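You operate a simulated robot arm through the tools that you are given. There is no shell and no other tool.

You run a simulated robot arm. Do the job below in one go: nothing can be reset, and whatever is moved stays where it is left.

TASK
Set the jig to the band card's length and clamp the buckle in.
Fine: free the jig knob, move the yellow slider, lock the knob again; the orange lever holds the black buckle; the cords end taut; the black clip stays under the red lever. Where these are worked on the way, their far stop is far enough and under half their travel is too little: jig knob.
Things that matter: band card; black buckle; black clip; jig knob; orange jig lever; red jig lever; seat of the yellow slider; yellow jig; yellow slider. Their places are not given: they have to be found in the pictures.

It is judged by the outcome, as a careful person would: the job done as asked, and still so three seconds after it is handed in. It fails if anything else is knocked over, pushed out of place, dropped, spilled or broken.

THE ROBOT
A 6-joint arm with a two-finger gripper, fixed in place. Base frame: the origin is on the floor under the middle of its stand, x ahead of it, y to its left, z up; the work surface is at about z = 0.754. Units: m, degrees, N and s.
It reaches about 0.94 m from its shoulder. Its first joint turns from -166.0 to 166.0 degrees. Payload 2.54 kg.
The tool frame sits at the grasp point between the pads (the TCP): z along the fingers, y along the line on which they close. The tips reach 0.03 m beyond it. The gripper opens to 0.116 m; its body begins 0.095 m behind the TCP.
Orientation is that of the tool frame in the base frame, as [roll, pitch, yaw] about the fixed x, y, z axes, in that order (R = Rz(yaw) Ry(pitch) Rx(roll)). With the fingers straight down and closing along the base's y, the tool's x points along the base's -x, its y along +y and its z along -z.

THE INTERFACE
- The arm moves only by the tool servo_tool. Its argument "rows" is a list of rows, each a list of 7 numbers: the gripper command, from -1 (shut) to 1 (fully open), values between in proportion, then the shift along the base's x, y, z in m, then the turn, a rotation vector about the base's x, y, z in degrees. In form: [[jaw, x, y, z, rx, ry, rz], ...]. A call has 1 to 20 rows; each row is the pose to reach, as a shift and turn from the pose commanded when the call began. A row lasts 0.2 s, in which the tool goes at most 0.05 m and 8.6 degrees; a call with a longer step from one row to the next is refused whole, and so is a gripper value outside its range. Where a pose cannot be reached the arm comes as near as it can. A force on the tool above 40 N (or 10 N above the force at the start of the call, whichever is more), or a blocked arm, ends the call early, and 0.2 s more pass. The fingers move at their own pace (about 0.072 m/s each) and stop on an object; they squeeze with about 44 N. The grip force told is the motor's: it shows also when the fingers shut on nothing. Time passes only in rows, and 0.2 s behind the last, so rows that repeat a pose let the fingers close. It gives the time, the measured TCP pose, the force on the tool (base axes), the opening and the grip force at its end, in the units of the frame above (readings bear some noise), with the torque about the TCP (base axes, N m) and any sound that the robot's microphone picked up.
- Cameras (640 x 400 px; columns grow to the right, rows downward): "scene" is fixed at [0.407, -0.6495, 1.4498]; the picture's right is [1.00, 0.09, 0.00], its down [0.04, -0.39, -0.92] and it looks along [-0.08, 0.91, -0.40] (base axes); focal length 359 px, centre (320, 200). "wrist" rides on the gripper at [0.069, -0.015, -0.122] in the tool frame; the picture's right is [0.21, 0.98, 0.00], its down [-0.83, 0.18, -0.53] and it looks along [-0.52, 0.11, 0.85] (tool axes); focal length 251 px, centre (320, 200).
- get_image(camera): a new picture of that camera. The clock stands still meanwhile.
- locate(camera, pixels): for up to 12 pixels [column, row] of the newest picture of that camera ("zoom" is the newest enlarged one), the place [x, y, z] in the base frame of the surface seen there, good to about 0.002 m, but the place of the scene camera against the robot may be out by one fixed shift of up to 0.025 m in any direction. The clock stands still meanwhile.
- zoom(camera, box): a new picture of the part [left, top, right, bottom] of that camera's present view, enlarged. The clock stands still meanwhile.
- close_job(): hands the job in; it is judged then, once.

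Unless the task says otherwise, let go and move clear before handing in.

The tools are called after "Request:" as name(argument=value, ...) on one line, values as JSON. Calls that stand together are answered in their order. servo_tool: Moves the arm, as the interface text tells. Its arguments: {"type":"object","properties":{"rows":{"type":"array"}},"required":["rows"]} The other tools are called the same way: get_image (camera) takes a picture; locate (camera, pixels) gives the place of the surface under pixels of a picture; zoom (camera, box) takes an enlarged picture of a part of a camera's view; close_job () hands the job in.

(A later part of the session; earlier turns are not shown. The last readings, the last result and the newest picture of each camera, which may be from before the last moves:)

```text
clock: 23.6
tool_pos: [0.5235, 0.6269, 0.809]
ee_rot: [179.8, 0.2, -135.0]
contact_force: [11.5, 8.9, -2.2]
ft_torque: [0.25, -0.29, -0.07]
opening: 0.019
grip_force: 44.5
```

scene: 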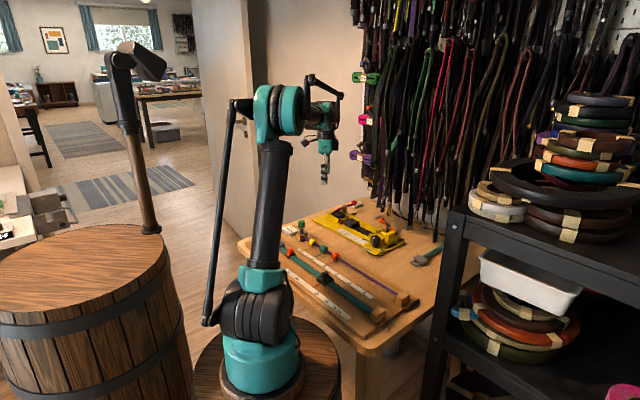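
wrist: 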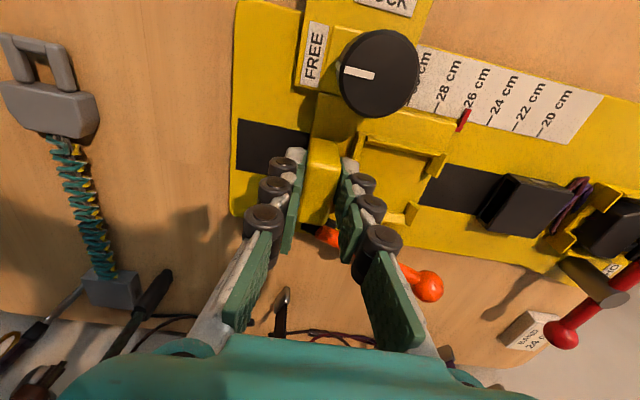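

The pointer was at about 26 and has moved on 5–6 mm more; about 12 mm remain. I'll continue gently with a small +v correction.

Request:
servo_tool(rows=[[-1, -0.001, 0.0018, 0, 0, 0, 0], [-1, -0.0025, 0.0033, 0, 0, 0, 0], [-1, -0.004, 0.0048, 0, 0, 0, 0], [-1, -0.0053, 0.0061, 0, 0, 0, 0], [-1, -0.0053, 0.0061, 0, 0, 0, 0]])

Request:
get_image(camera="wrist")

Request:
zoom(camera="wrist", box=[400, 70, 560, 170])

```text
clock: 24.8
tool_pos: [0.5174, 0.6323, 0.8083]
ee_rot: [179.8, 0.3, -134.9]
contact_force: [12.0, 10.7, -2.8]
ft_torque: [-0.31, 0.28, -0.03]
opening: 0.0194
grip_force: 44.0
```

```text
taken
```

wrist: 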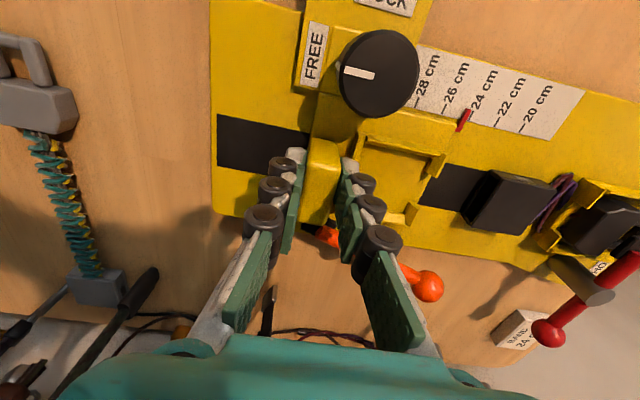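

```text
4.00 times, centred on (480, 120) of wrist
```

zoom: 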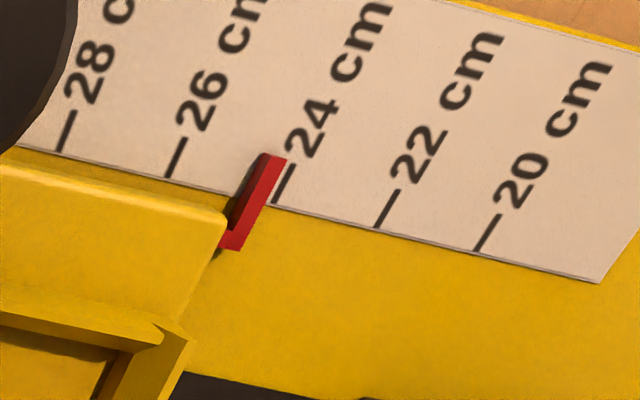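

The pointer seems a few mm short of the 24 tick. I'll locate it and the ticks again.

Request:
locate(camera="zoom", pixels=[[274, 160], [262, 182], [245, 210], [235, 240], [68, 130], [178, 157], [285, 182], [388, 207], [488, 232], [232, 242]])

```text
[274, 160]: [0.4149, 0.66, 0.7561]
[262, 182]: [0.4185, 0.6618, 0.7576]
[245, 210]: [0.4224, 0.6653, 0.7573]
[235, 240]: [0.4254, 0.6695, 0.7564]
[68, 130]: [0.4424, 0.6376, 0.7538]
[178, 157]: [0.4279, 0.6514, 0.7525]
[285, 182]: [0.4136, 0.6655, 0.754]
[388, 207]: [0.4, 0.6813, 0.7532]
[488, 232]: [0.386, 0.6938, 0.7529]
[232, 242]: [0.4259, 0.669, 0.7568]
```

By the located points the pointer is at u≈0.1723 and the 24 tick at u≈0.178, so about 5.7 mm remain. I'll slide that far with a +v relief.

Request:
servo_tool(rows=[[-1, -0.0006, 0.0018, 0, 0, 0, 0], [-1, -0.0021, 0.0033, 0, 0, 0, 0], [-1, -0.0036, 0.0048, 0, 0, 0, 0], [-1, -0.0036, 0.0048, 0, 0, 0, 0]])

Request:
get_image(camera="wrist")

Request:
zoom(camera="wrist", box=[400, 70, 560, 170])

```text
clock: 25.8
tool_pos: [0.5133, 0.6355, 0.8079]
ee_rot: [-180.0, 0.0, -134.9]
contact_force: [-13.0, -15.2, -33.9]
ft_torque: [-0.44, 0.4, -0.06]
opening: 0.0194
grip_force: 44.2
```

```text
taken
```

wrist: 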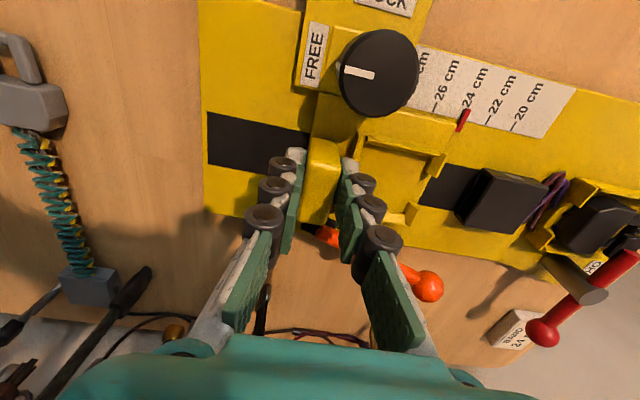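

```text
4.00 times, centred on (480, 120) of wrist
```

zoom: 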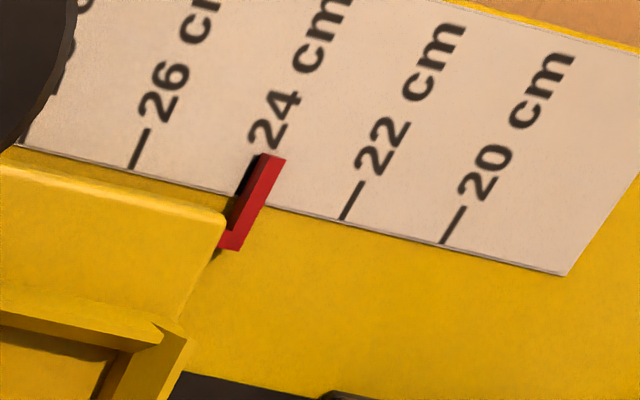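

The pointer now sits at the 24 tick (262,180 in the zoom, after parallax). I'll relieve the residual force, then open and rise.

Request:
servo_tool(rows=[[-1, -0.0007, -0.0007, -0.0008, 0, 0, 0], [-1, -0.0007, -0.0007, -0.0008, 0, 0, 0]])

Request:
servo_tool(rows=[[-0.6, 0, 0, 0, 0, 0, 0], [-0.4, 0, 0, 0, 0, 0, 0], [-0.2, 0, 0, 0, 0, 0, 0], [0, 0, 0, 0, 0, 0, 0], [0.2, 0, 0, 0, 0, 0, 0], [0.2, 0, 0, 0, 0, 0, 0], [0.2, 0, 0, 0.02, 0, 0, 0], [0.2, 0, 0, 0.04, 0, 0, 0], [0.2, 0, 0, 0.07, 0, 0, 0], [0.2, 0, 0, 0.09, 0, 0, 0]])

Request:
get_image(camera="wrist")

Request:
zoom(camera="wrist", box=[330, 30, 530, 155])

```text
clock: 26.4
tool_pos: [0.5127, 0.6372, 0.8086]
ee_rot: [179.8, 0.1, -135.0]
contact_force: [-8.2, -7.6, -15.1]
ft_torque: [-0.78, 0.83, 0.0]
opening: 0.0193
grip_force: 44.5
```

```text
clock: 28.6
tool_pos: [0.5123, 0.6367, 0.8964]
ee_rot: [180.0, 0.2, -135.1]
contact_force: [0.2, -0.3, -0.4]
ft_torque: [-0.03, 0.02, -0.01]
opening: 0.0697
grip_force: 0.1
```

```text
taken
```

wrist: 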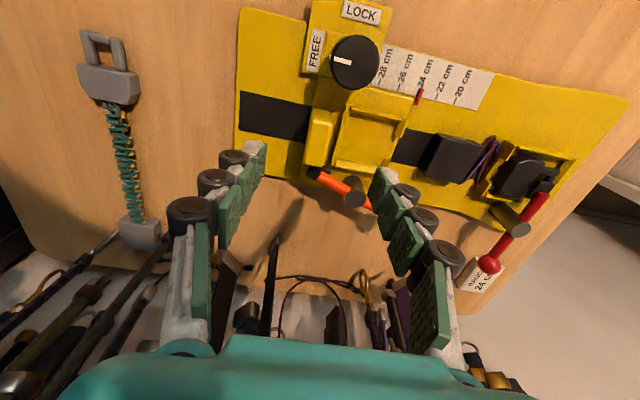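

```text
3.20 times, centred on (430, 92) of wrist
```

zoom: 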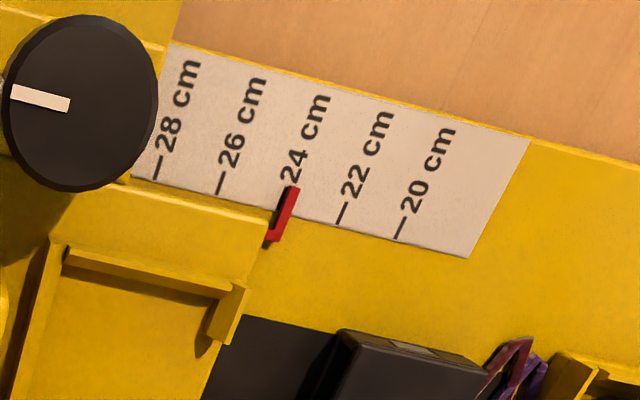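

The slider is near 24 cm. I'll move the camera so that it looks across the pointer at the same rail coordinate (no parallax) and check.

Request:
locate(camera="zoom", pixels=[[293, 192], [286, 208], [278, 228], [272, 240], [158, 170], [221, 184], [341, 213], [401, 228]])

Request:
servo_tool(rows=[[0.2, -0.02, 0.01, 0.01, 0, 0, 0], [0.2, -0.045, 0.03, 0.02, 0, 0, 0], [0.2, -0.07, 0.04, 0.03, 0, 0, 0], [0.2, -0.09, 0.045, 0.03, 0, 0, 0], [0.2, -0.105, 0.045, 0.03, 0, 0, 0], [0.2, -0.105, 0.045, 0.03, 0, 0, 0]])

Request:
get_image(camera="wrist")

Request:
zoom(camera="wrist", box=[240, 60, 440, 185])

```text
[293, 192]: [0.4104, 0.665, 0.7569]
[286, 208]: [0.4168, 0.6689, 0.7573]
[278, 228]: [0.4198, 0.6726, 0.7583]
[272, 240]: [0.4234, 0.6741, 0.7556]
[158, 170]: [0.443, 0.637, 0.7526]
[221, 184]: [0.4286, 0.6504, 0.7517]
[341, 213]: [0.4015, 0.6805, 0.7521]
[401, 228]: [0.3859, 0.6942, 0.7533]
```

```text
clock: 30.0
tool_pos: [0.4068, 0.6806, 0.9286]
ee_rot: [179.9, 0.2, -134.9]
contact_force: [-0.2, 0.9, 0.4]
ft_torque: [-0.01, 0.05, 0.0]
opening: 0.0697
grip_force: 0.0
```

```text
taken
```

wrist: 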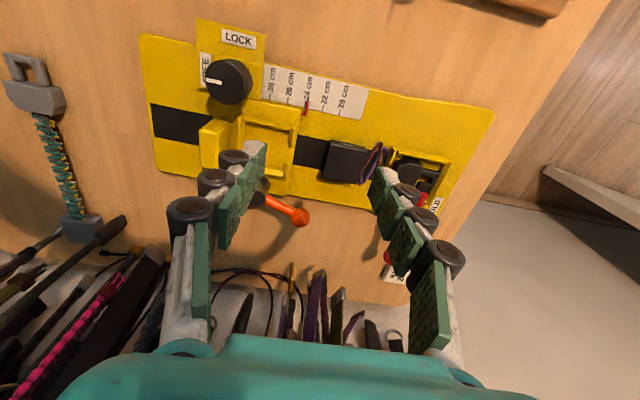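

```text
3.20 times, centred on (340, 122) of wrist
```

zoom: 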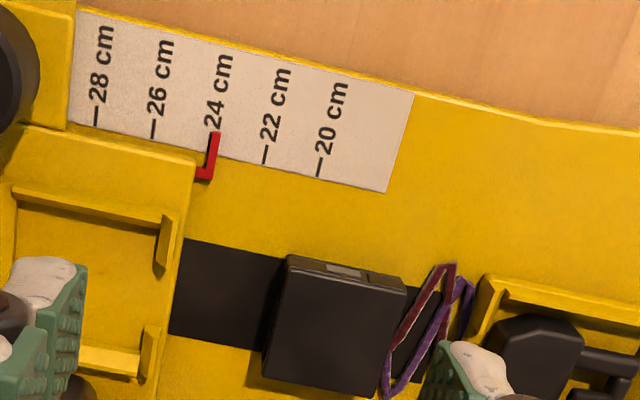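

Seen straight on, the pointer at (213,150) is within about 1 mm of the 24 tick. I'll zoom more to judge the residual.

Request:
zoom(camera="wrist", box=[266, 70, 362, 130])

Request:
locate(camera="zoom", pixels=[[84, 185], [205, 210], [438, 265], [552, 292], [333, 200], [327, 230], [320, 265], [310, 295], [325, 240], [322, 255]])

```text
6.67 times, centred on (314, 100) of wrist
```

zoom: 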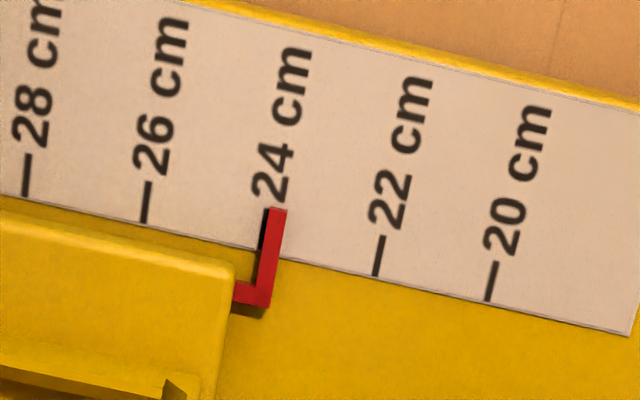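

```text
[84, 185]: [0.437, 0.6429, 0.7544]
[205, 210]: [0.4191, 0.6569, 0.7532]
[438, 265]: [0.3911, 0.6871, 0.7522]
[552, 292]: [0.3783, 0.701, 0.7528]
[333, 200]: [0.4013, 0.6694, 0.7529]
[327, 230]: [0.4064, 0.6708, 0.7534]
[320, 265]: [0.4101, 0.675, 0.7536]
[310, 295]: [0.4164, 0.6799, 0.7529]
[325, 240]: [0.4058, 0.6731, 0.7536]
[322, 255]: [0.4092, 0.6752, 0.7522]
```

The pointer is about 1.5 mm past the 24 tick toward 22. I'll go back over the block, set the fingers 1.5 mm back along the rail and close lightly to centre the slider there.

Request:
servo_tool(rows=[[0.2, 0.03, -0.013, 0, 0, 0, 0], [0.2, 0.06, -0.026, 0, 0, 0, 0], [0.2, 0.09, -0.039, 0, 0, 0, 0], [0.2, 0.1061, -0.0461, -0.01, 0, 0, 0], [0.2, 0.1061, -0.0461, -0.04, 0, 0, 0], [0.2, 0.1061, -0.0461, -0.07, 0, 0, 0], [0.2, 0.1061, -0.0461, -0.09, 0, 0, 0], [0.2, 0.1061, -0.0461, -0.105, 0, 0, 0], [0.2, 0.1061, -0.0461, -0.117, 0, 0, 0], [0.2, 0.1061, -0.0461, -0.117, 0, 0, 0]])

Request:
get_image(camera="wrist")

```text
clock: 32.2
tool_pos: [0.5159, 0.6363, 0.8095]
ee_rot: [179.8, 0.2, -134.9]
contact_force: [-0.1, -0.4, 0.2]
ft_torque: [0.0, -0.03, 0.0]
opening: 0.0697
grip_force: 0.1
```

```text
taken
```

wrist: 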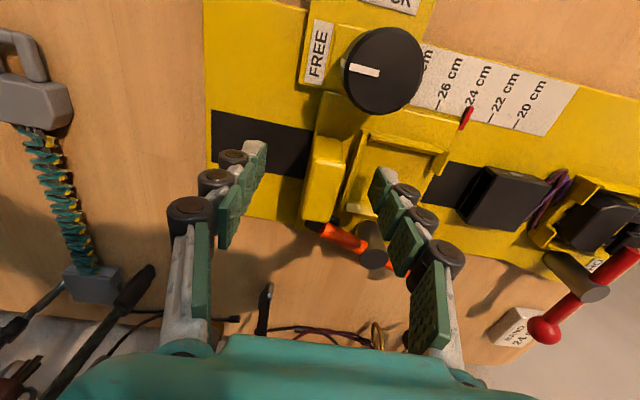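

I'll compare the pointer's place in the hand's view with the earlier gripped picture to check the offset before closing.

Request:
zoom(camera="wrist", box=[400, 70, 560, 170])

Request:
locate(camera="zoom", pixels=[[285, 155], [270, 175], [258, 200], [243, 232], [152, 145], [364, 193], [468, 218]])

```text
4.00 times, centred on (480, 120) of wrist
```

zoom: 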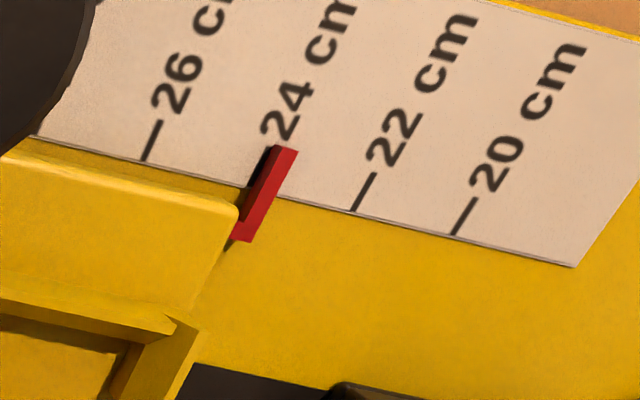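

```text
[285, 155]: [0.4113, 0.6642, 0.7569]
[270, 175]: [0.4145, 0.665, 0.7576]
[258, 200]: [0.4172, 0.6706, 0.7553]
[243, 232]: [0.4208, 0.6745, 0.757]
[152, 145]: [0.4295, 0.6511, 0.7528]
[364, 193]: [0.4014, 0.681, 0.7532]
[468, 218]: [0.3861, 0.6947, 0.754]
```

The slider is about 1.4 mm ahead of centre in the hand, as wanted. I'll close and then open to nudge it.

Request:
servo_tool(rows=[[-0.2, 0, 0, 0, 0, 0, 0], [-0.5, 0, 0, 0, 0, 0, 0], [-0.7, 0, 0, 0, 0, 0, 0], [-1, 0, 0, 0, 0, 0, 0], [-1, 0, 0, 0, 0, 0, 0], [-1, 0, 0, 0, 0, 0, 0]])

Request:
servo_tool(rows=[[-0.6, 0, 0, 0, 0, 0, 0], [-0.4, 0, 0, 0, 0, 0, 0], [-0.1, 0, 0, 0, 0, 0, 0], [0.2, 0, 0, 0, 0, 0, 0], [0.2, 0, 0, 0.01, 0, 0, 0], [0.2, 0, 0, 0.04, 0, 0, 0], [0.2, 0, 0, 0.08, 0, 0, 0], [0.2, -0.03, 0.013, 0.117, 0, 0, 0], [0.2, -0.06, 0.03, 0.117, 0, 0, 0], [0.2, -0.09, 0.04, 0.117, 0, 0, 0], [0.2, -0.1061, 0.0461, 0.117, 0, 0, 0], [0.2, -0.1061, 0.0461, 0.117, 0, 0, 0]])

Request:
get_image(camera="wrist")

Request:
zoom(camera="wrist", box=[266, 70, 362, 130])

```text
clock: 33.6
tool_pos: [0.5155, 0.636, 0.81]
ee_rot: [179.9, 0.1, -135.0]
contact_force: [-1.7, -0.7, -2.6]
ft_torque: [0.03, -0.03, 0.02]
opening: 0.0191
grip_force: 44.5
```

```text
clock: 36.2
tool_pos: [0.409, 0.6799, 0.9273]
ee_rot: [179.9, 0.1, -135.0]
contact_force: [-0.2, 0.4, 0.5]
ft_torque: [-0.01, 0.02, -0.01]
opening: 0.0697
grip_force: 0.0
```

```text
taken
```

wrist: 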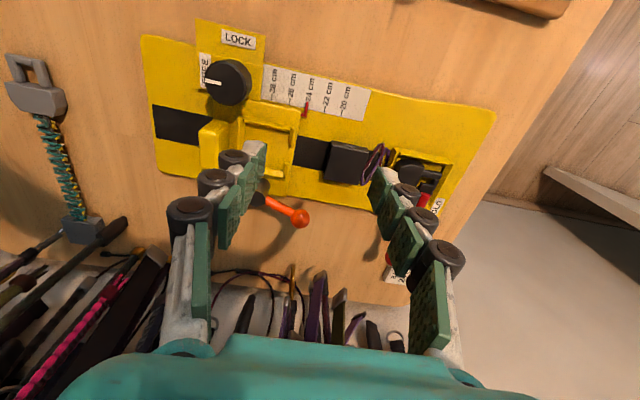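

```text
6.67 times, centred on (314, 100) of wrist
```

zoom: 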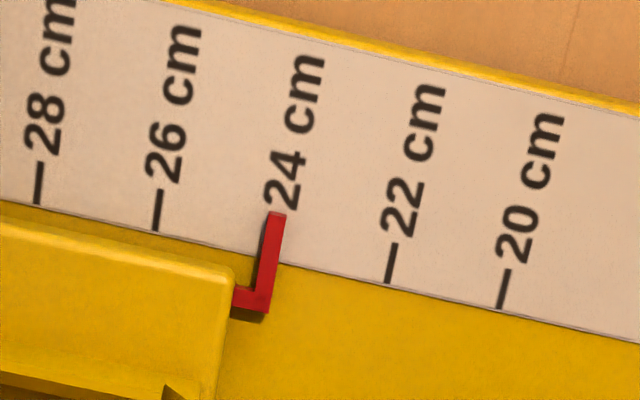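

The pointer now lines up with the 24 cm tick. Next I'll locate the knob at its new place, around (229,82), to lock it.

Request:
zoom(camera="wrist", box=[190, 50, 270, 115])

Request:
locate(camera="wrist", pixels=[[208, 78], [248, 88], [230, 62], [227, 102], [229, 82], [215, 95], [243, 72], [240, 98], [214, 68]])

```text
6.15 times, centred on (230, 82) of wrist
```

zoom: 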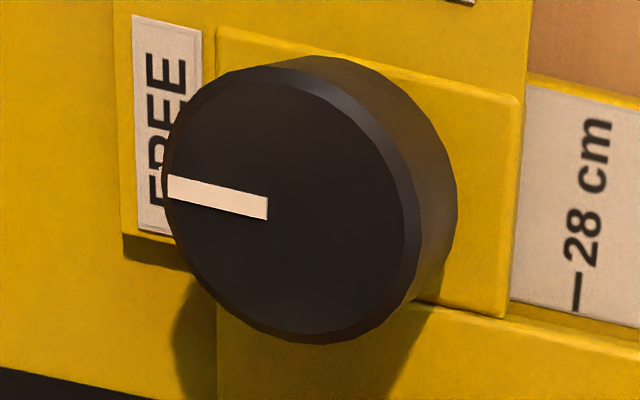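

```text
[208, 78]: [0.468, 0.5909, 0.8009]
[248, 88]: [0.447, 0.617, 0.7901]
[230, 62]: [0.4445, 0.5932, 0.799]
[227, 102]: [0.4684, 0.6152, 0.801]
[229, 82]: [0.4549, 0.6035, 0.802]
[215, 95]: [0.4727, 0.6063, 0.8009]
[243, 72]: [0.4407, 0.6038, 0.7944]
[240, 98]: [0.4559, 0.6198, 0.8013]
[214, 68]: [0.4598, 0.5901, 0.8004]
```

From the grips so far I expect the knob at about (0.4627, 0.6007). I'll go above it at yaw -90° and compare with the earlier view.

Request:
servo_tool(rows=[[0.05, 0.008, -0.011, 0, 0, 0, 6.5], [0.05, 0.016, -0.023, 0, 0, 0, 13], [0.05, 0.024, -0.034, 0, 0, 0, 19.5], [0.05, 0.031, -0.046, 0, 0, 0, 26], [0.05, 0.038, -0.057, -0.01, 0, 0, 32.5], [0.05, 0.046, -0.068, -0.02, 0, 0, 39], [0.05, 0.054, -0.0795, -0.035, 0, 0, 45], [0.05, 0.054, -0.0795, -0.047, 0, 0, 45], [0.05, 0.054, -0.0795, -0.047, 0, 0, 45]])

Request:
get_image(camera="wrist")

Request:
zoom(camera="wrist", box=[240, 85, 400, 185])

Request:
locate(camera="wrist", pixels=[[318, 140], [297, 140], [338, 140], [318, 120], [318, 160], [304, 126], [332, 126], [304, 154], [332, 154]])

```text
clock: 38.2
tool_pos: [0.4644, 0.6013, 0.8817]
ee_rot: [179.7, 0.2, -90.0]
contact_force: [-0.4, -0.3, 0.5]
ft_torque: [-0.02, 0.02, 0.04]
opening: 0.0609
grip_force: 0.0
```

```text
taken
```

wrist: 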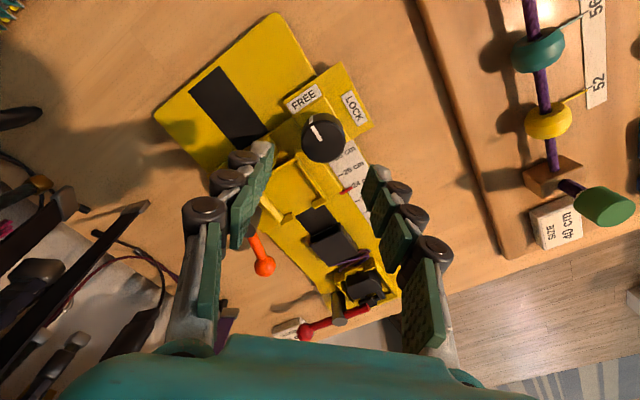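

```text
4.00 times, centred on (320, 135) of wrist
```

zoom: 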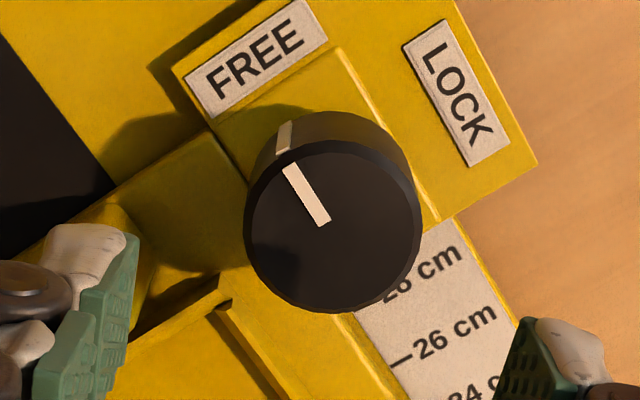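

```text
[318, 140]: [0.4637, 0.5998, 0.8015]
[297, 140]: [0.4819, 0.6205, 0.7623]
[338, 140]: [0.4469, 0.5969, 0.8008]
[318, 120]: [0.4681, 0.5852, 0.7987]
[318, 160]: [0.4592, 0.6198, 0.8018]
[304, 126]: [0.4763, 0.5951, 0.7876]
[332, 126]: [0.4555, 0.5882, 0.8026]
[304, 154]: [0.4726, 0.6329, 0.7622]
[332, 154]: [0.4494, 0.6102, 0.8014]
```

The knob sits about 4 mm to -x of the tool centre. I'll correct x by -0.0038 and descend to the grip height.

Request:
servo_tool(rows=[[0.05, -0.0038, 0.0, -0.01, 0, 0, 0], [0.05, -0.0038, 0.0, -0.03, 0, 0, 0], [0.05, -0.0038, 0.0, -0.05, 0, 0, 0], [0.05, -0.0038, 0.0, -0.065, 0, 0, 0], [0.05, -0.0038, 0.0, -0.0725, 0, 0, 0], [0.05, -0.0038, 0.0, -0.0725, 0, 0, 0]])

Request:
get_image(camera="wrist")

Request:
zoom(camera="wrist", box=[240, 100, 400, 200])

```text
clock: 39.6
tool_pos: [0.4599, 0.6025, 0.8067]
ee_rot: [179.9, 0.2, -89.9]
contact_force: [-0.4, 0.2, -0.1]
ft_torque: [-0.03, -0.02, 0.0]
opening: 0.061
grip_force: 0.0
```

```text
taken
```

wrist: 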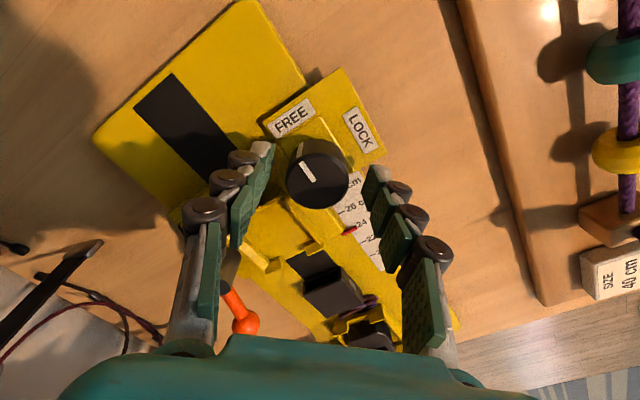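

```text
4.00 times, centred on (320, 150) of wrist
```

zoom: 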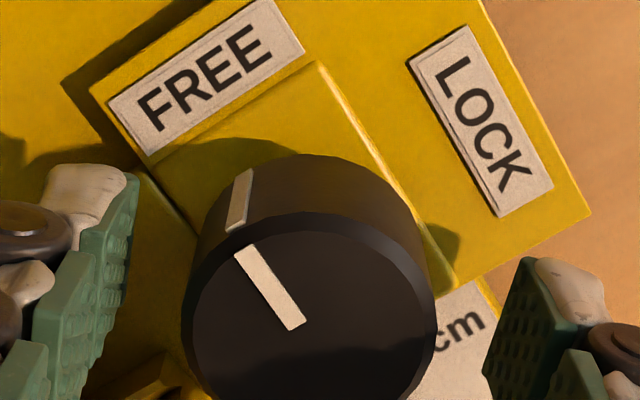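

Compared with the earlier gripped view, the knob is about 1 mm to +x and 1.4 mm to -y of the hand's centre. I'll apply that shift and then close.

Request:
servo_tool(rows=[[0.05, 0.0011, -0.0014, 0.0005, 0, 0, 0], [0.05, 0.0011, -0.0014, 0.0005, 0, 0, 0]])

Request:
servo_tool(rows=[[-0.2, 0, 0, 0, 0, 0, 0], [-0.35, 0, 0, 0, 0, 0, 0], [-0.5, 0, 0, 0, 0, 0, 0], [-0.8, 0, 0, 0, 0, 0, 0], [-1, 0, 0, 0, 0, 0, 0], [-1, 0, 0, 0, 0, 0, 0]])

Request:
get_image(camera="wrist")

Request:
zoom(camera="wrist", box=[260, 130, 420, 290])

```text
clock: 40.2
tool_pos: [0.4615, 0.6007, 0.8072]
ee_rot: [179.8, 0.2, -90.0]
contact_force: [-0.3, 0.7, 0.4]
ft_torque: [-0.02, 0.0, 0.04]
opening: 0.0611
grip_force: 0.1
```

```text
clock: 41.6
tool_pos: [0.4619, 0.6013, 0.8079]
ee_rot: [179.8, 0.2, -89.9]
contact_force: [4.7, 5.1, 5.1]
ft_torque: [0.12, -0.21, -0.01]
opening: 0.0365
grip_force: 44.9
```

```text
taken
```

wrist: 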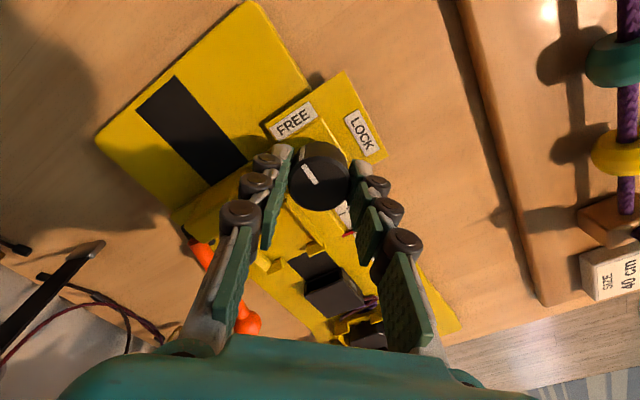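

```text
2.50 times, centred on (340, 210) of wrist
```

zoom: 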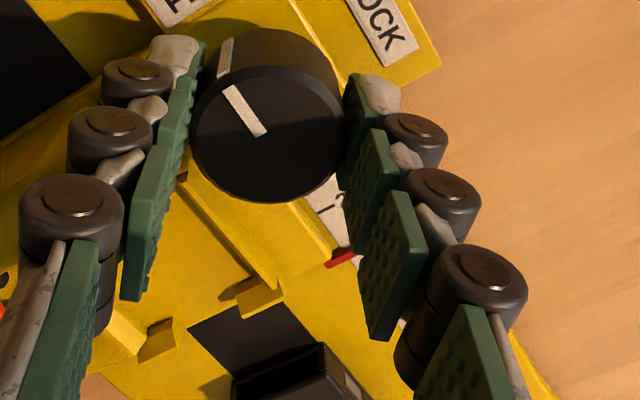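

The knob is gripped. I'll check in the scene camera that the pointer is still at 24 before turning.

Request:
zoom(camera="scene", box=[330, 220, 378, 250])

Request:
zoom(camera="wrist", box=[320, 190, 384, 250])

```text
13.33 times, centred on (354, 235) of scene
```

zoom: 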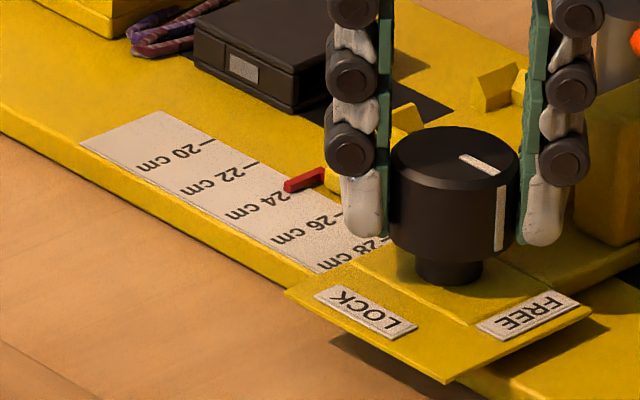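

```text
6.67 times, centred on (352, 220) of wrist
```

zoom: 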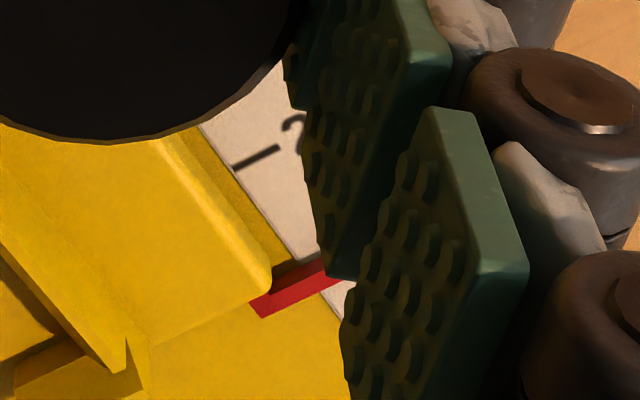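

I'll locate pointer and ticks in this scene zoom for a numeric check.

Request:
zoom(camera="scene", box=[340, 225, 364, 240])

Request:
locate(camera="zoom", pixels=[[200, 240], [240, 225], [280, 205], [220, 230], [260, 215], [110, 195], [130, 190], [320, 330], [340, 320], [180, 250]])

```text
16.00 times, centred on (352, 232) of scene
```

zoom: 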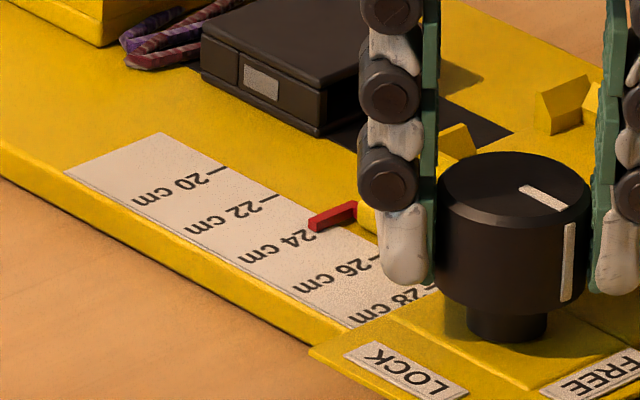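

```text
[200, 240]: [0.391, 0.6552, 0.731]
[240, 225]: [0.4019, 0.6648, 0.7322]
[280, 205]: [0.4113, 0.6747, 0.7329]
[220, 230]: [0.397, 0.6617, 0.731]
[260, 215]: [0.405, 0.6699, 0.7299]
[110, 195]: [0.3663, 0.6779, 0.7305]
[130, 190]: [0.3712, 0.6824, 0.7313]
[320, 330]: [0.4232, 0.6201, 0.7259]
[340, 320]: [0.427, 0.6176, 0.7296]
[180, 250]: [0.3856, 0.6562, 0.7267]
```

Request:
locate(camera="zoom", pixels=[[216, 171], [272, 197], [373, 259], [427, 288], [320, 216], [330, 212], [340, 208], [350, 204], [315, 218], [345, 206]])

```text
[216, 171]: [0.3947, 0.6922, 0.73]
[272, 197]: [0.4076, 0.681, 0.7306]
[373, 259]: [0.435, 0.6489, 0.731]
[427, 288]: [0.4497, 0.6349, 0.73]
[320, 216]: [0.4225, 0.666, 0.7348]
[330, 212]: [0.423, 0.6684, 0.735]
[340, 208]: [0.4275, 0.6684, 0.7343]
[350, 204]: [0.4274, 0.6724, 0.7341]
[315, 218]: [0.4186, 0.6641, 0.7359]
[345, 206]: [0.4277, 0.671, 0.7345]
```

The pointer is still within about 1 mm of the 24 tick. I'll turn the knob -90° back to LOCK.

Request:
servo_tool(rows=[[-1, 0, 0, 0, 0, 0, -6], [-1, 0, 0, 0, 0, 0, -12], [-1, 0, 0, 0, 0, 0, -18], [-1, 0, 0, 0, 0, 0, -24], [-1, 0, 0, 0, 0, 0, -30], [-1, 0, 0, 0, 0, 0, -36], [-1, 0, 0, 0, 0, 0, -42], [-1, 0, 0, 0, 0, 0, -48], [-1, 0, 0, 0, 0, 0, -54], [-1, 0, 0, 0, 0, 0, -60], [-1, 0, 0, 0, 0, 0, -66], [-1, 0, 0, 0, 0, 0, -72], [-1, 0, 0, 0, 0, 0, -78], [-1, 0, 0, 0, 0, 0, -83], [-1, 0, 0, 0, 0, 0, -87], [-1, 0, 0, 0, 0, 0, -90], [-1, 0, 0, 0, 0, 0, -90]])

Request:
get_image(camera="wrist")

Request:
zoom(camera="wrist", box=[230, 60, 550, 260])

```text
clock: 45.2
tool_pos: [0.4597, 0.6008, 0.8083]
ee_rot: [179.8, 0.3, 180.0]
contact_force: [1.4, 2.5, -2.2]
ft_torque: [0.09, -0.11, 0.9]
opening: 0.0368
grip_force: 44.8
```

```text
taken
```

wrist: 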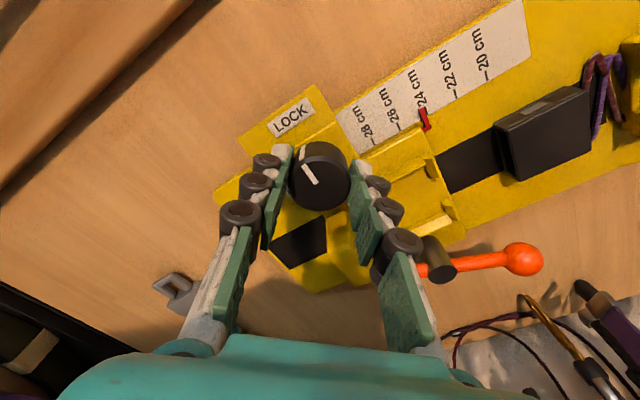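

```text
2.00 times, centred on (390, 160) of wrist
```

zoom: 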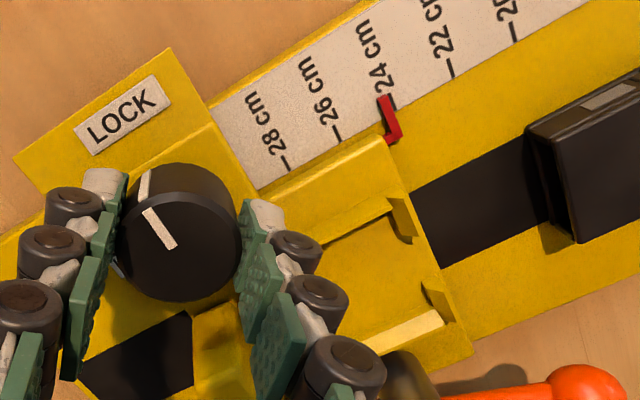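

The torque of 0.9 N m shows the knob is at its LOCK stop. I'll verify the pointer against the ticks, then release.

Request:
locate(camera="zoom", pixels=[[283, 162], [336, 132], [449, 67], [383, 105], [388, 118], [394, 132], [386, 112], [396, 138], [515, 35]])

Request:
servo_tool(rows=[[-0.3, 0, 0, 0, 0, 0, 0], [-0.1, 0, 0, 0, 0, 0, 0], [0.05, 0, 0, 0, 0, 0, 0], [0.05, 0, 0, 0.01, 0, 0, 0], [0.05, 0, 0, 0.04, 0, 0, 0], [0.05, 0, 0, 0.07, 0, 0, 0], [0.05, 0, 0, 0.1, 0, 0, 0], [0.05, 0, 0, 0.12, 0, 0, 0]])

Request:
get_image(camera="wrist")

Request:
zoom(camera="wrist", box=[280, 60, 520, 210])

Request:
zoom(camera="scene", box=[320, 200, 400, 250])

```text
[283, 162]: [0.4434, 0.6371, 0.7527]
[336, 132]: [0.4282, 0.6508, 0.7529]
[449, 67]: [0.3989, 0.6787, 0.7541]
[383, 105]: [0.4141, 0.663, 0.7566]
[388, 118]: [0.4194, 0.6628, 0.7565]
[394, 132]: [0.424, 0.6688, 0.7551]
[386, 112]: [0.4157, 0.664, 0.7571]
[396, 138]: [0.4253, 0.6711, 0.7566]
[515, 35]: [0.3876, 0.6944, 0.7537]
```

```text
clock: 47.0
tool_pos: [0.4585, 0.5994, 0.9287]
ee_rot: [179.9, 0.2, 179.9]
contact_force: [0.1, 0.1, 0.2]
ft_torque: [-0.03, 0.02, 0.0]
opening: 0.0609
grip_force: 0.1
```

```text
taken
```

wrist: 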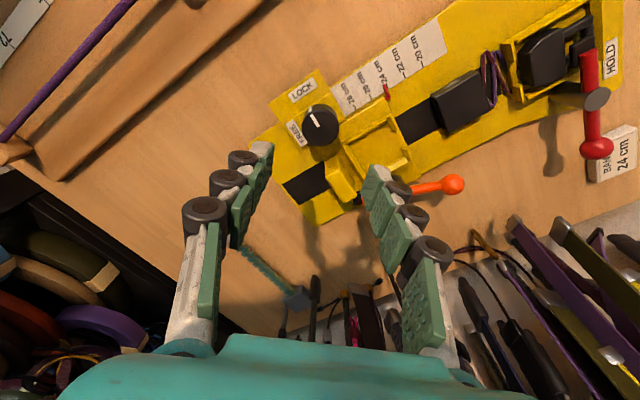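

```text
2.67 times, centred on (400, 135) of wrist
```

zoom: 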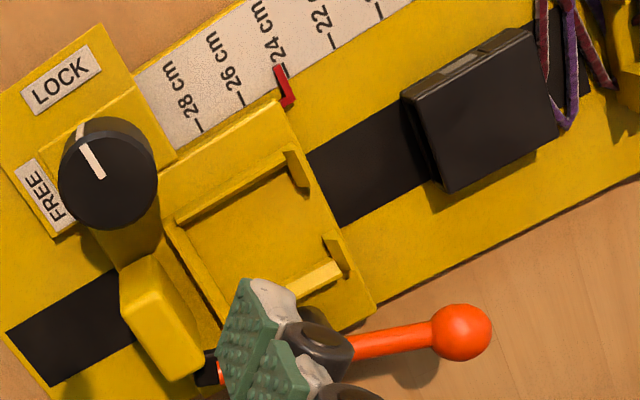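

```text
8.00 times, centred on (360, 225) of scene
```

zoom: 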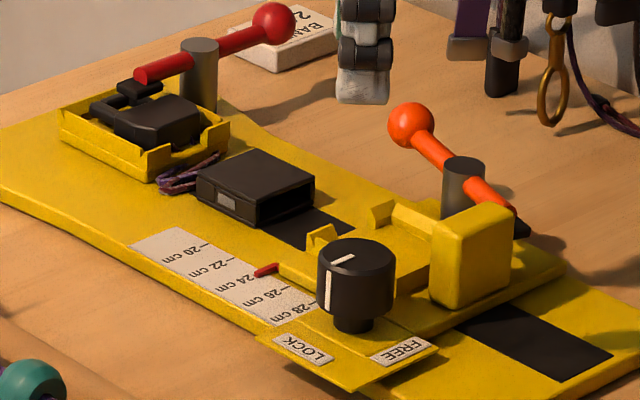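

The knob stays at LOCK. I'll zoom in on the pointer once more to check the setting after locking.

Request:
zoom(camera="wrist", box=[346, 60, 426, 110])

Request:
locate(camera="zoom", pixels=[[332, 215], [340, 240], [347, 265], [335, 225], [343, 250]])

Request:
zoom(camera="scene", box=[340, 225, 364, 240])

```text
8.00 times, centred on (386, 85) of wrist
```

zoom: 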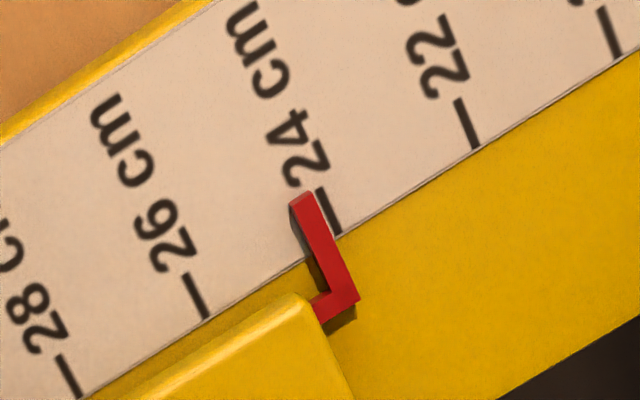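

```text
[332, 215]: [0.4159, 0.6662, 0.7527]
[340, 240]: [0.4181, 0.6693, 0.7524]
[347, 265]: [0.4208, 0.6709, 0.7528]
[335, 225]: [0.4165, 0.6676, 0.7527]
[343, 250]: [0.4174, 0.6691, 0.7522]
```

```text
16.00 times, centred on (352, 232) of scene
```

zoom: 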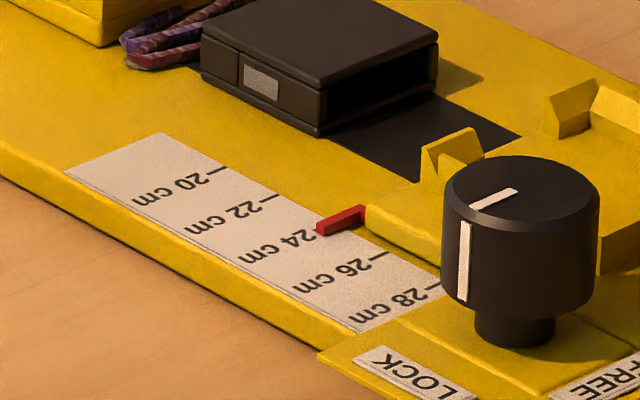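

Turning the knob dragged the slider about 2.5–3 mm back, so the pointer now reads about 24.25. I'll re-centre on the knob more exactly; first I measure its rim from here.

Request:
zoom(camera="wrist", box=[288, 95, 352, 155])

Request:
locate(camera="zoom", pixels=[[180, 220], [200, 300], [320, 350], [440, 300], [460, 220], [320, 230], [250, 335], [400, 335], [330, 120], [320, 200]])

```text
6.67 times, centred on (320, 125) of wrist
```

zoom: 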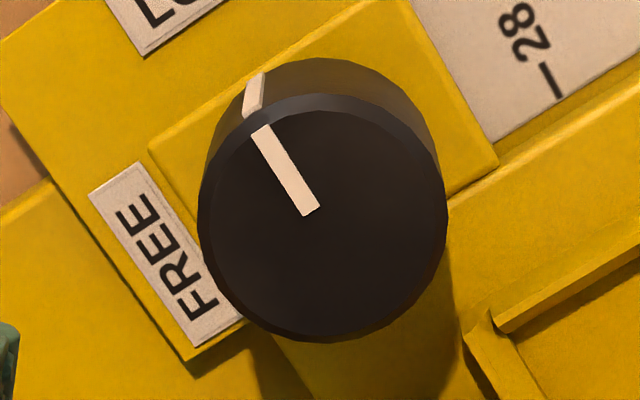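

```text
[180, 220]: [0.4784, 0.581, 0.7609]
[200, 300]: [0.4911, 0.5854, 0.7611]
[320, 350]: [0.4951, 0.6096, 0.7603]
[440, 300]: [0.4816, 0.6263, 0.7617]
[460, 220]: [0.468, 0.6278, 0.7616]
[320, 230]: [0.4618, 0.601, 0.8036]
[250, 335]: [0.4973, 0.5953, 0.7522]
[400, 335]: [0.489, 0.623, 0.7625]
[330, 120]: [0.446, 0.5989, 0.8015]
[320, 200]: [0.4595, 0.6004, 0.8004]
```

The knob centre is now about (0.461, 0.601). I'll re-grip it there, turn to FREE, and then shift the hand along the rail while watching the pointer.

Request:
servo_tool(rows=[[0.05, 0.0022, 0.0014, -0.03, 0, 0, 0], [0.05, 0.0022, 0.0014, -0.06, 0, 0, 0], [0.05, 0.0022, 0.0014, -0.09, 0, 0, 0], [0.05, 0.0022, 0.0014, -0.11, 0, 0, 0], [0.05, 0.0022, 0.0014, -0.12, 0, 0, 0], [0.05, 0.0022, 0.0014, -0.12, 0, 0, 0]])

Request:
get_image(camera="wrist")

Request:
servo_tool(rows=[[-0.2, 0, 0, 0, 0, 0, 0], [-0.35, 0, 0, 0, 0, 0, 0], [-0.5, 0, 0, 0, 0, 0, 0], [-0.8, 0, 0, 0, 0, 0, 0], [-1, 0, 0, 0, 0, 0, 0], [-1, 0, 0, 0, 0, 0, 0]])

Request:
zoom(camera="scene", box=[340, 225, 364, 240])

```text
clock: 48.4
tool_pos: [0.4614, 0.6023, 0.807]
ee_rot: [-180.0, 0.2, -180.0]
contact_force: [-0.4, 1.3, -0.6]
ft_torque: [0.03, 0.01, 0.01]
opening: 0.0608
grip_force: 0.1
```

```text
taken
```

wrist: 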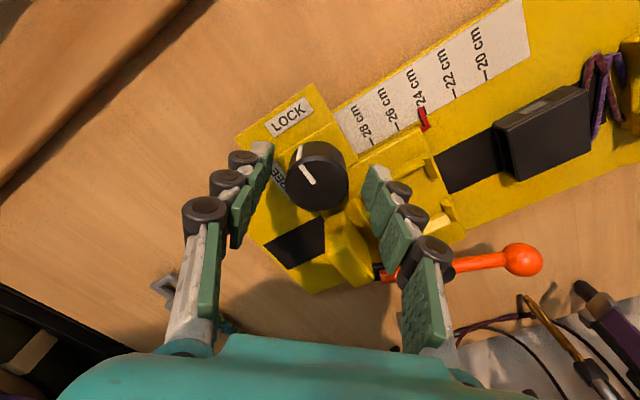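

```text
clock: 49.8
tool_pos: [0.4593, 0.6016, 0.8077]
ee_rot: [179.9, 0.0, -179.9]
contact_force: [-10.8, -15.6, -6.8]
ft_torque: [-0.47, 0.33, -0.04]
opening: 0.0367
grip_force: 44.7
```

```text
16.00 times, centred on (352, 232) of scene
```

zoom: 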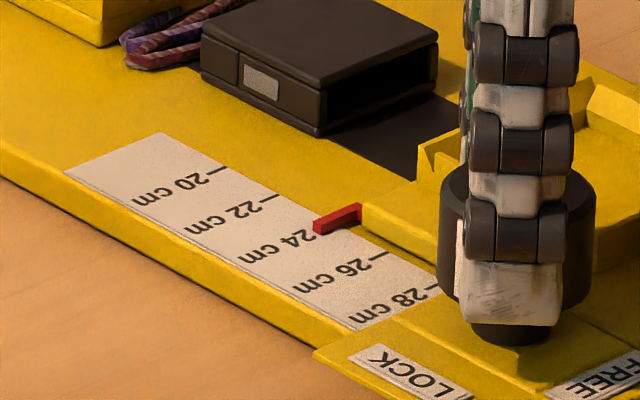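

My centre was about 1 mm too far in +y (force -15.6 N). I'll ease the hand back and then turn to FREE, watching the pointer.

Request:
servo_tool(rows=[[-1, -0.0005, -0.0008, 0, 0, 0, 0], [-1, -0.0007, -0.001, 0, 0, 0, 0], [-1, -0.0007, -0.001, 0, 0, 0, 0]])

Request:
zoom(camera="scene", box=[340, 225, 364, 240])

Request:
servo_tool(rows=[[-1, 0, 0, 0, 0, 0, 6], [-1, 0, 0, 0, 0, 0, 12], [-1, 0, 0, 0, 0, 0, 18], [-1, 0, 0, 0, 0, 0, 24], [-1, 0, 0, 0, 0, 0, 30], [-1, 0, 0, 0, 0, 0, 36], [-1, 0, 0, 0, 0, 0, 42], [-1, 0, 0, 0, 0, 0, 48], [-1, 0, 0, 0, 0, 0, 54], [-1, 0, 0, 0, 0, 0, 60], [-1, 0, 0, 0, 0, 0, 66], [-1, 0, 0, 0, 0, 0, 72], [-1, 0, 0, 0, 0, 0, 78], [-1, 0, 0, 0, 0, 0, 83], [-1, 0, 0, 0, 0, 0, 87], [-1, 0, 0, 0, 0, 0, 90], [-1, 0, 0, 0, 0, 0, 90]])

Request:
zoom(camera="scene", box=[340, 225, 364, 240])

```text
clock: 50.6
tool_pos: [0.4599, 0.6023, 0.8085]
ee_rot: [179.9, 0.2, 180.0]
contact_force: [-2.9, -0.6, -14.0]
ft_torque: [0.19, 0.34, 0.04]
opening: 0.0367
grip_force: 45.6
```

```text
16.00 times, centred on (352, 232) of scene
```

zoom: 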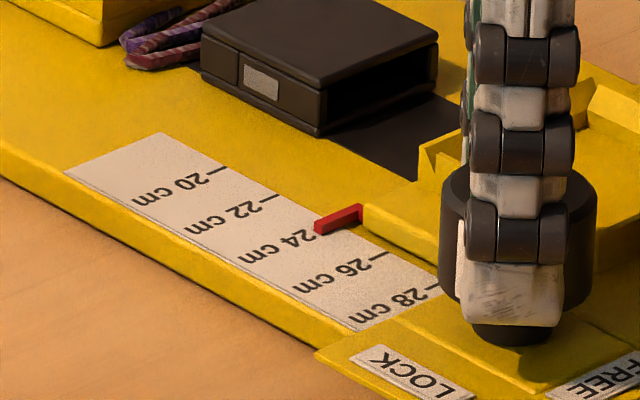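

```text
clock: 51.6
tool_pos: [0.4603, 0.6007, 0.8072]
ee_rot: [180.0, 0.2, -156.5]
contact_force: [0.5, 0.9, -8.8]
ft_torque: [0.13, 0.06, -0.03]
opening: 0.0368
grip_force: 45.1
stopped in row 5: the force on the tool passed its limit at 41 N (the readings are from after the stop); the commanded pose is now the measured one
```

```text
16.00 times, centred on (352, 232) of scene
```

zoom: 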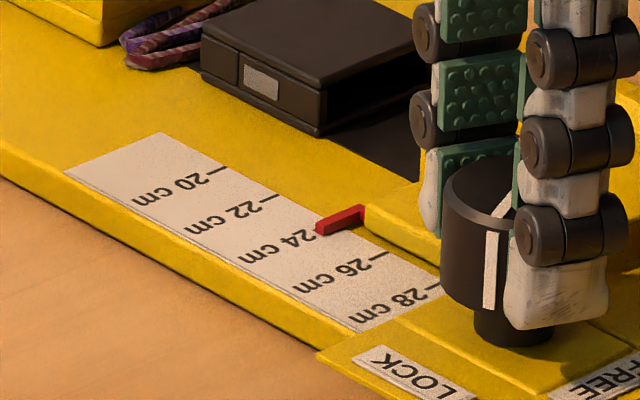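

It paused at 23° because of force; the knob turned along and the pointer has hardly moved. I'll go on turning to FREE more slowly.

Request:
servo_tool(rows=[[-1, 0, 0, 0, 0, 0, 4], [-1, 0, 0, 0, 0, 0, 8], [-1, 0, 0, 0, 0, 0, 12], [-1, 0, 0, 0, 0, 0, 16], [-1, 0, 0, 0, 0, 0, 20], [-1, 0, 0, 0, 0, 0, 24], [-1, 0, 0, 0, 0, 0, 28], [-1, 0, 0, 0, 0, 0, 32], [-1, 0, 0, 0, 0, 0, 36], [-1, 0, 0, 0, 0, 0, 40], [-1, 0, 0, 0, 0, 0, 44], [-1, 0, 0, 0, 0, 0, 48], [-1, 0, 0, 0, 0, 0, 52], [-1, 0, 0, 0, 0, 0, 56], [-1, 0, 0, 0, 0, 0, 60], [-1, 0, 0, 0, 0, 0, 64], [-1, 0, 0, 0, 0, 0, 66], [-1, 0, 0, 0, 0, 0, 66]])

Request:
zoom(camera="scene", box=[340, 225, 364, 240])

```text
clock: 55.5
tool_pos: [0.4621, 0.6005, 0.8078]
ee_rot: [179.9, 0.1, -90.5]
contact_force: [7.6, 10.0, 4.6]
ft_torque: [0.33, -0.17, 0.04]
opening: 0.0367
grip_force: 45.1
```

```text
16.00 times, centred on (352, 232) of scene
```

zoom: 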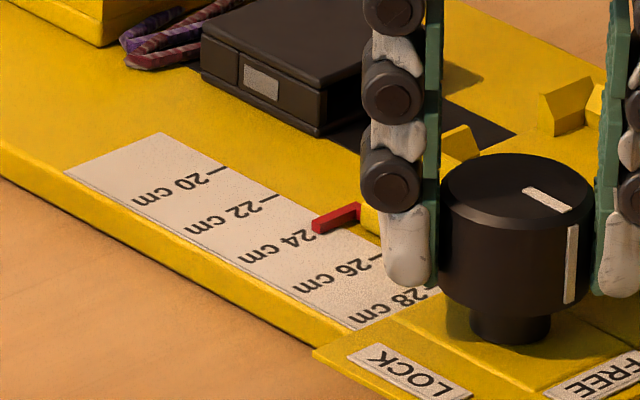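

Now at FREE the pointer is about 1.2 mm short of 24. I'll move the hand, holding the knob, 3.5 mm up the rail to allow for the drag, and then turn part-way toward LOCK and check.

Request:
servo_tool(rows=[[-1, -0.001, 0.001, 0, 0, 0, 0], [-1, -0.002, 0.002, 0, 0, 0, 0], [-1, -0.0025, 0.0025, 0, 0, 0, 0], [-1, -0.0025, 0.0025, 0, 0, 0, 0]])

Request:
zoom(camera="scene", box=[340, 225, 364, 240])

Request:
servo_tool(rows=[[-1, 0, 0, 0, 0, 0, -4], [-1, 0, 0, 0, 0, 0, -8], [-1, 0, 0, 0, 0, 0, -12], [-1, 0, 0, 0, 0, 0, -16], [-1, 0, 0, 0, 0, 0, -20], [-1, 0, 0, 0, 0, 0, -24], [-1, 0, 0, 0, 0, 0, -28], [-1, 0, 0, 0, 0, 0, -32], [-1, 0, 0, 0, 0, 0, -36], [-1, 0, 0, 0, 0, 0, -36]])

Request:
zoom(camera="scene", box=[340, 225, 364, 240])

```text
clock: 56.5
tool_pos: [0.4592, 0.6042, 0.8077]
ee_rot: [179.9, 0.1, -90.5]
contact_force: [9.5, 8.9, 5.5]
ft_torque: [0.0, -0.31, 0.02]
opening: 0.0365
grip_force: 44.9
```

```text
16.00 times, centred on (352, 232) of scene
```

zoom: 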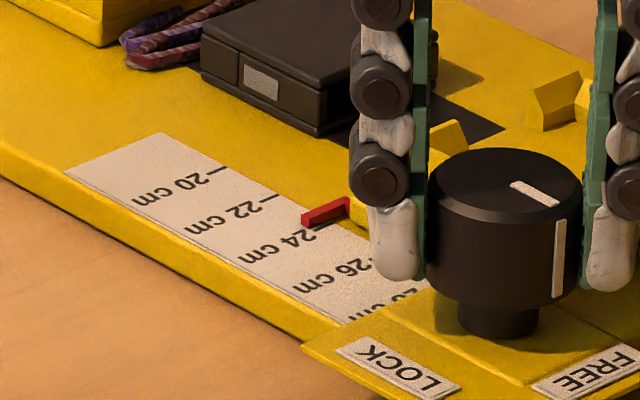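

```text
clock: 58.6
tool_pos: [0.4584, 0.6031, 0.8078]
ee_rot: [179.8, -0.2, -126.5]
contact_force: [-4.7, -7.9, -36.3]
ft_torque: [-0.04, -0.15, 0.0]
opening: 0.0362
grip_force: 44.6
```

```text
16.00 times, centred on (352, 232) of scene
```

zoom: 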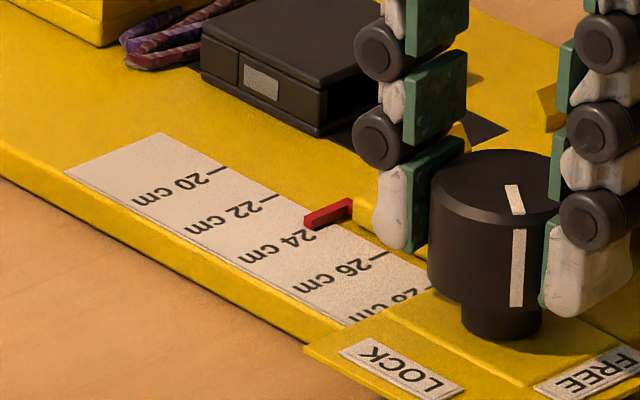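

The pointer is now about 1.9 mm past 24 and drifting back as expected. I'll lower the hand a touch to ease the z force and turn further.

Request:
servo_tool(rows=[[-1, 0, 0, -0.0008, 0, 0, 0], [-1, 0, 0, -0.0008, 0, 0, -4], [-1, 0, 0, -0.0008, 0, 0, -8], [-1, 0, 0, -0.0008, 0, 0, -12], [-1, 0, 0, -0.0008, 0, 0, -16], [-1, 0, 0, -0.0008, 0, 0, -20], [-1, 0, 0, -0.0008, 0, 0, -24], [-1, 0, 0, -0.0008, 0, 0, -24]])

Request:
zoom(camera="scene", box=[340, 225, 364, 240])

```text
clock: 60.5
tool_pos: [0.4574, 0.6039, 0.8086]
ee_rot: [179.9, 0.1, -150.6]
contact_force: [-8.2, -5.7, -16.8]
ft_torque: [0.01, 0.2, -0.01]
opening: 0.0368
grip_force: 44.7
```

```text
16.00 times, centred on (352, 232) of scene
```

zoom: 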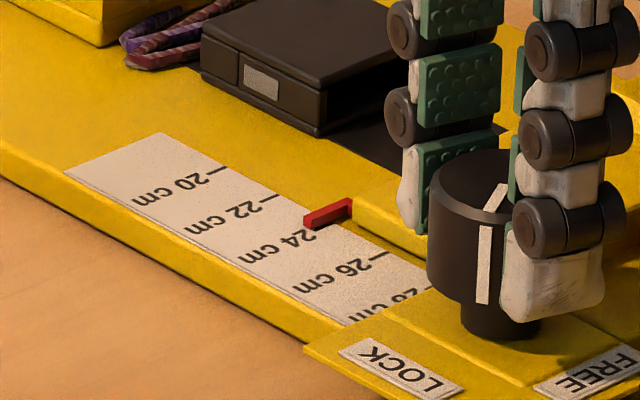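

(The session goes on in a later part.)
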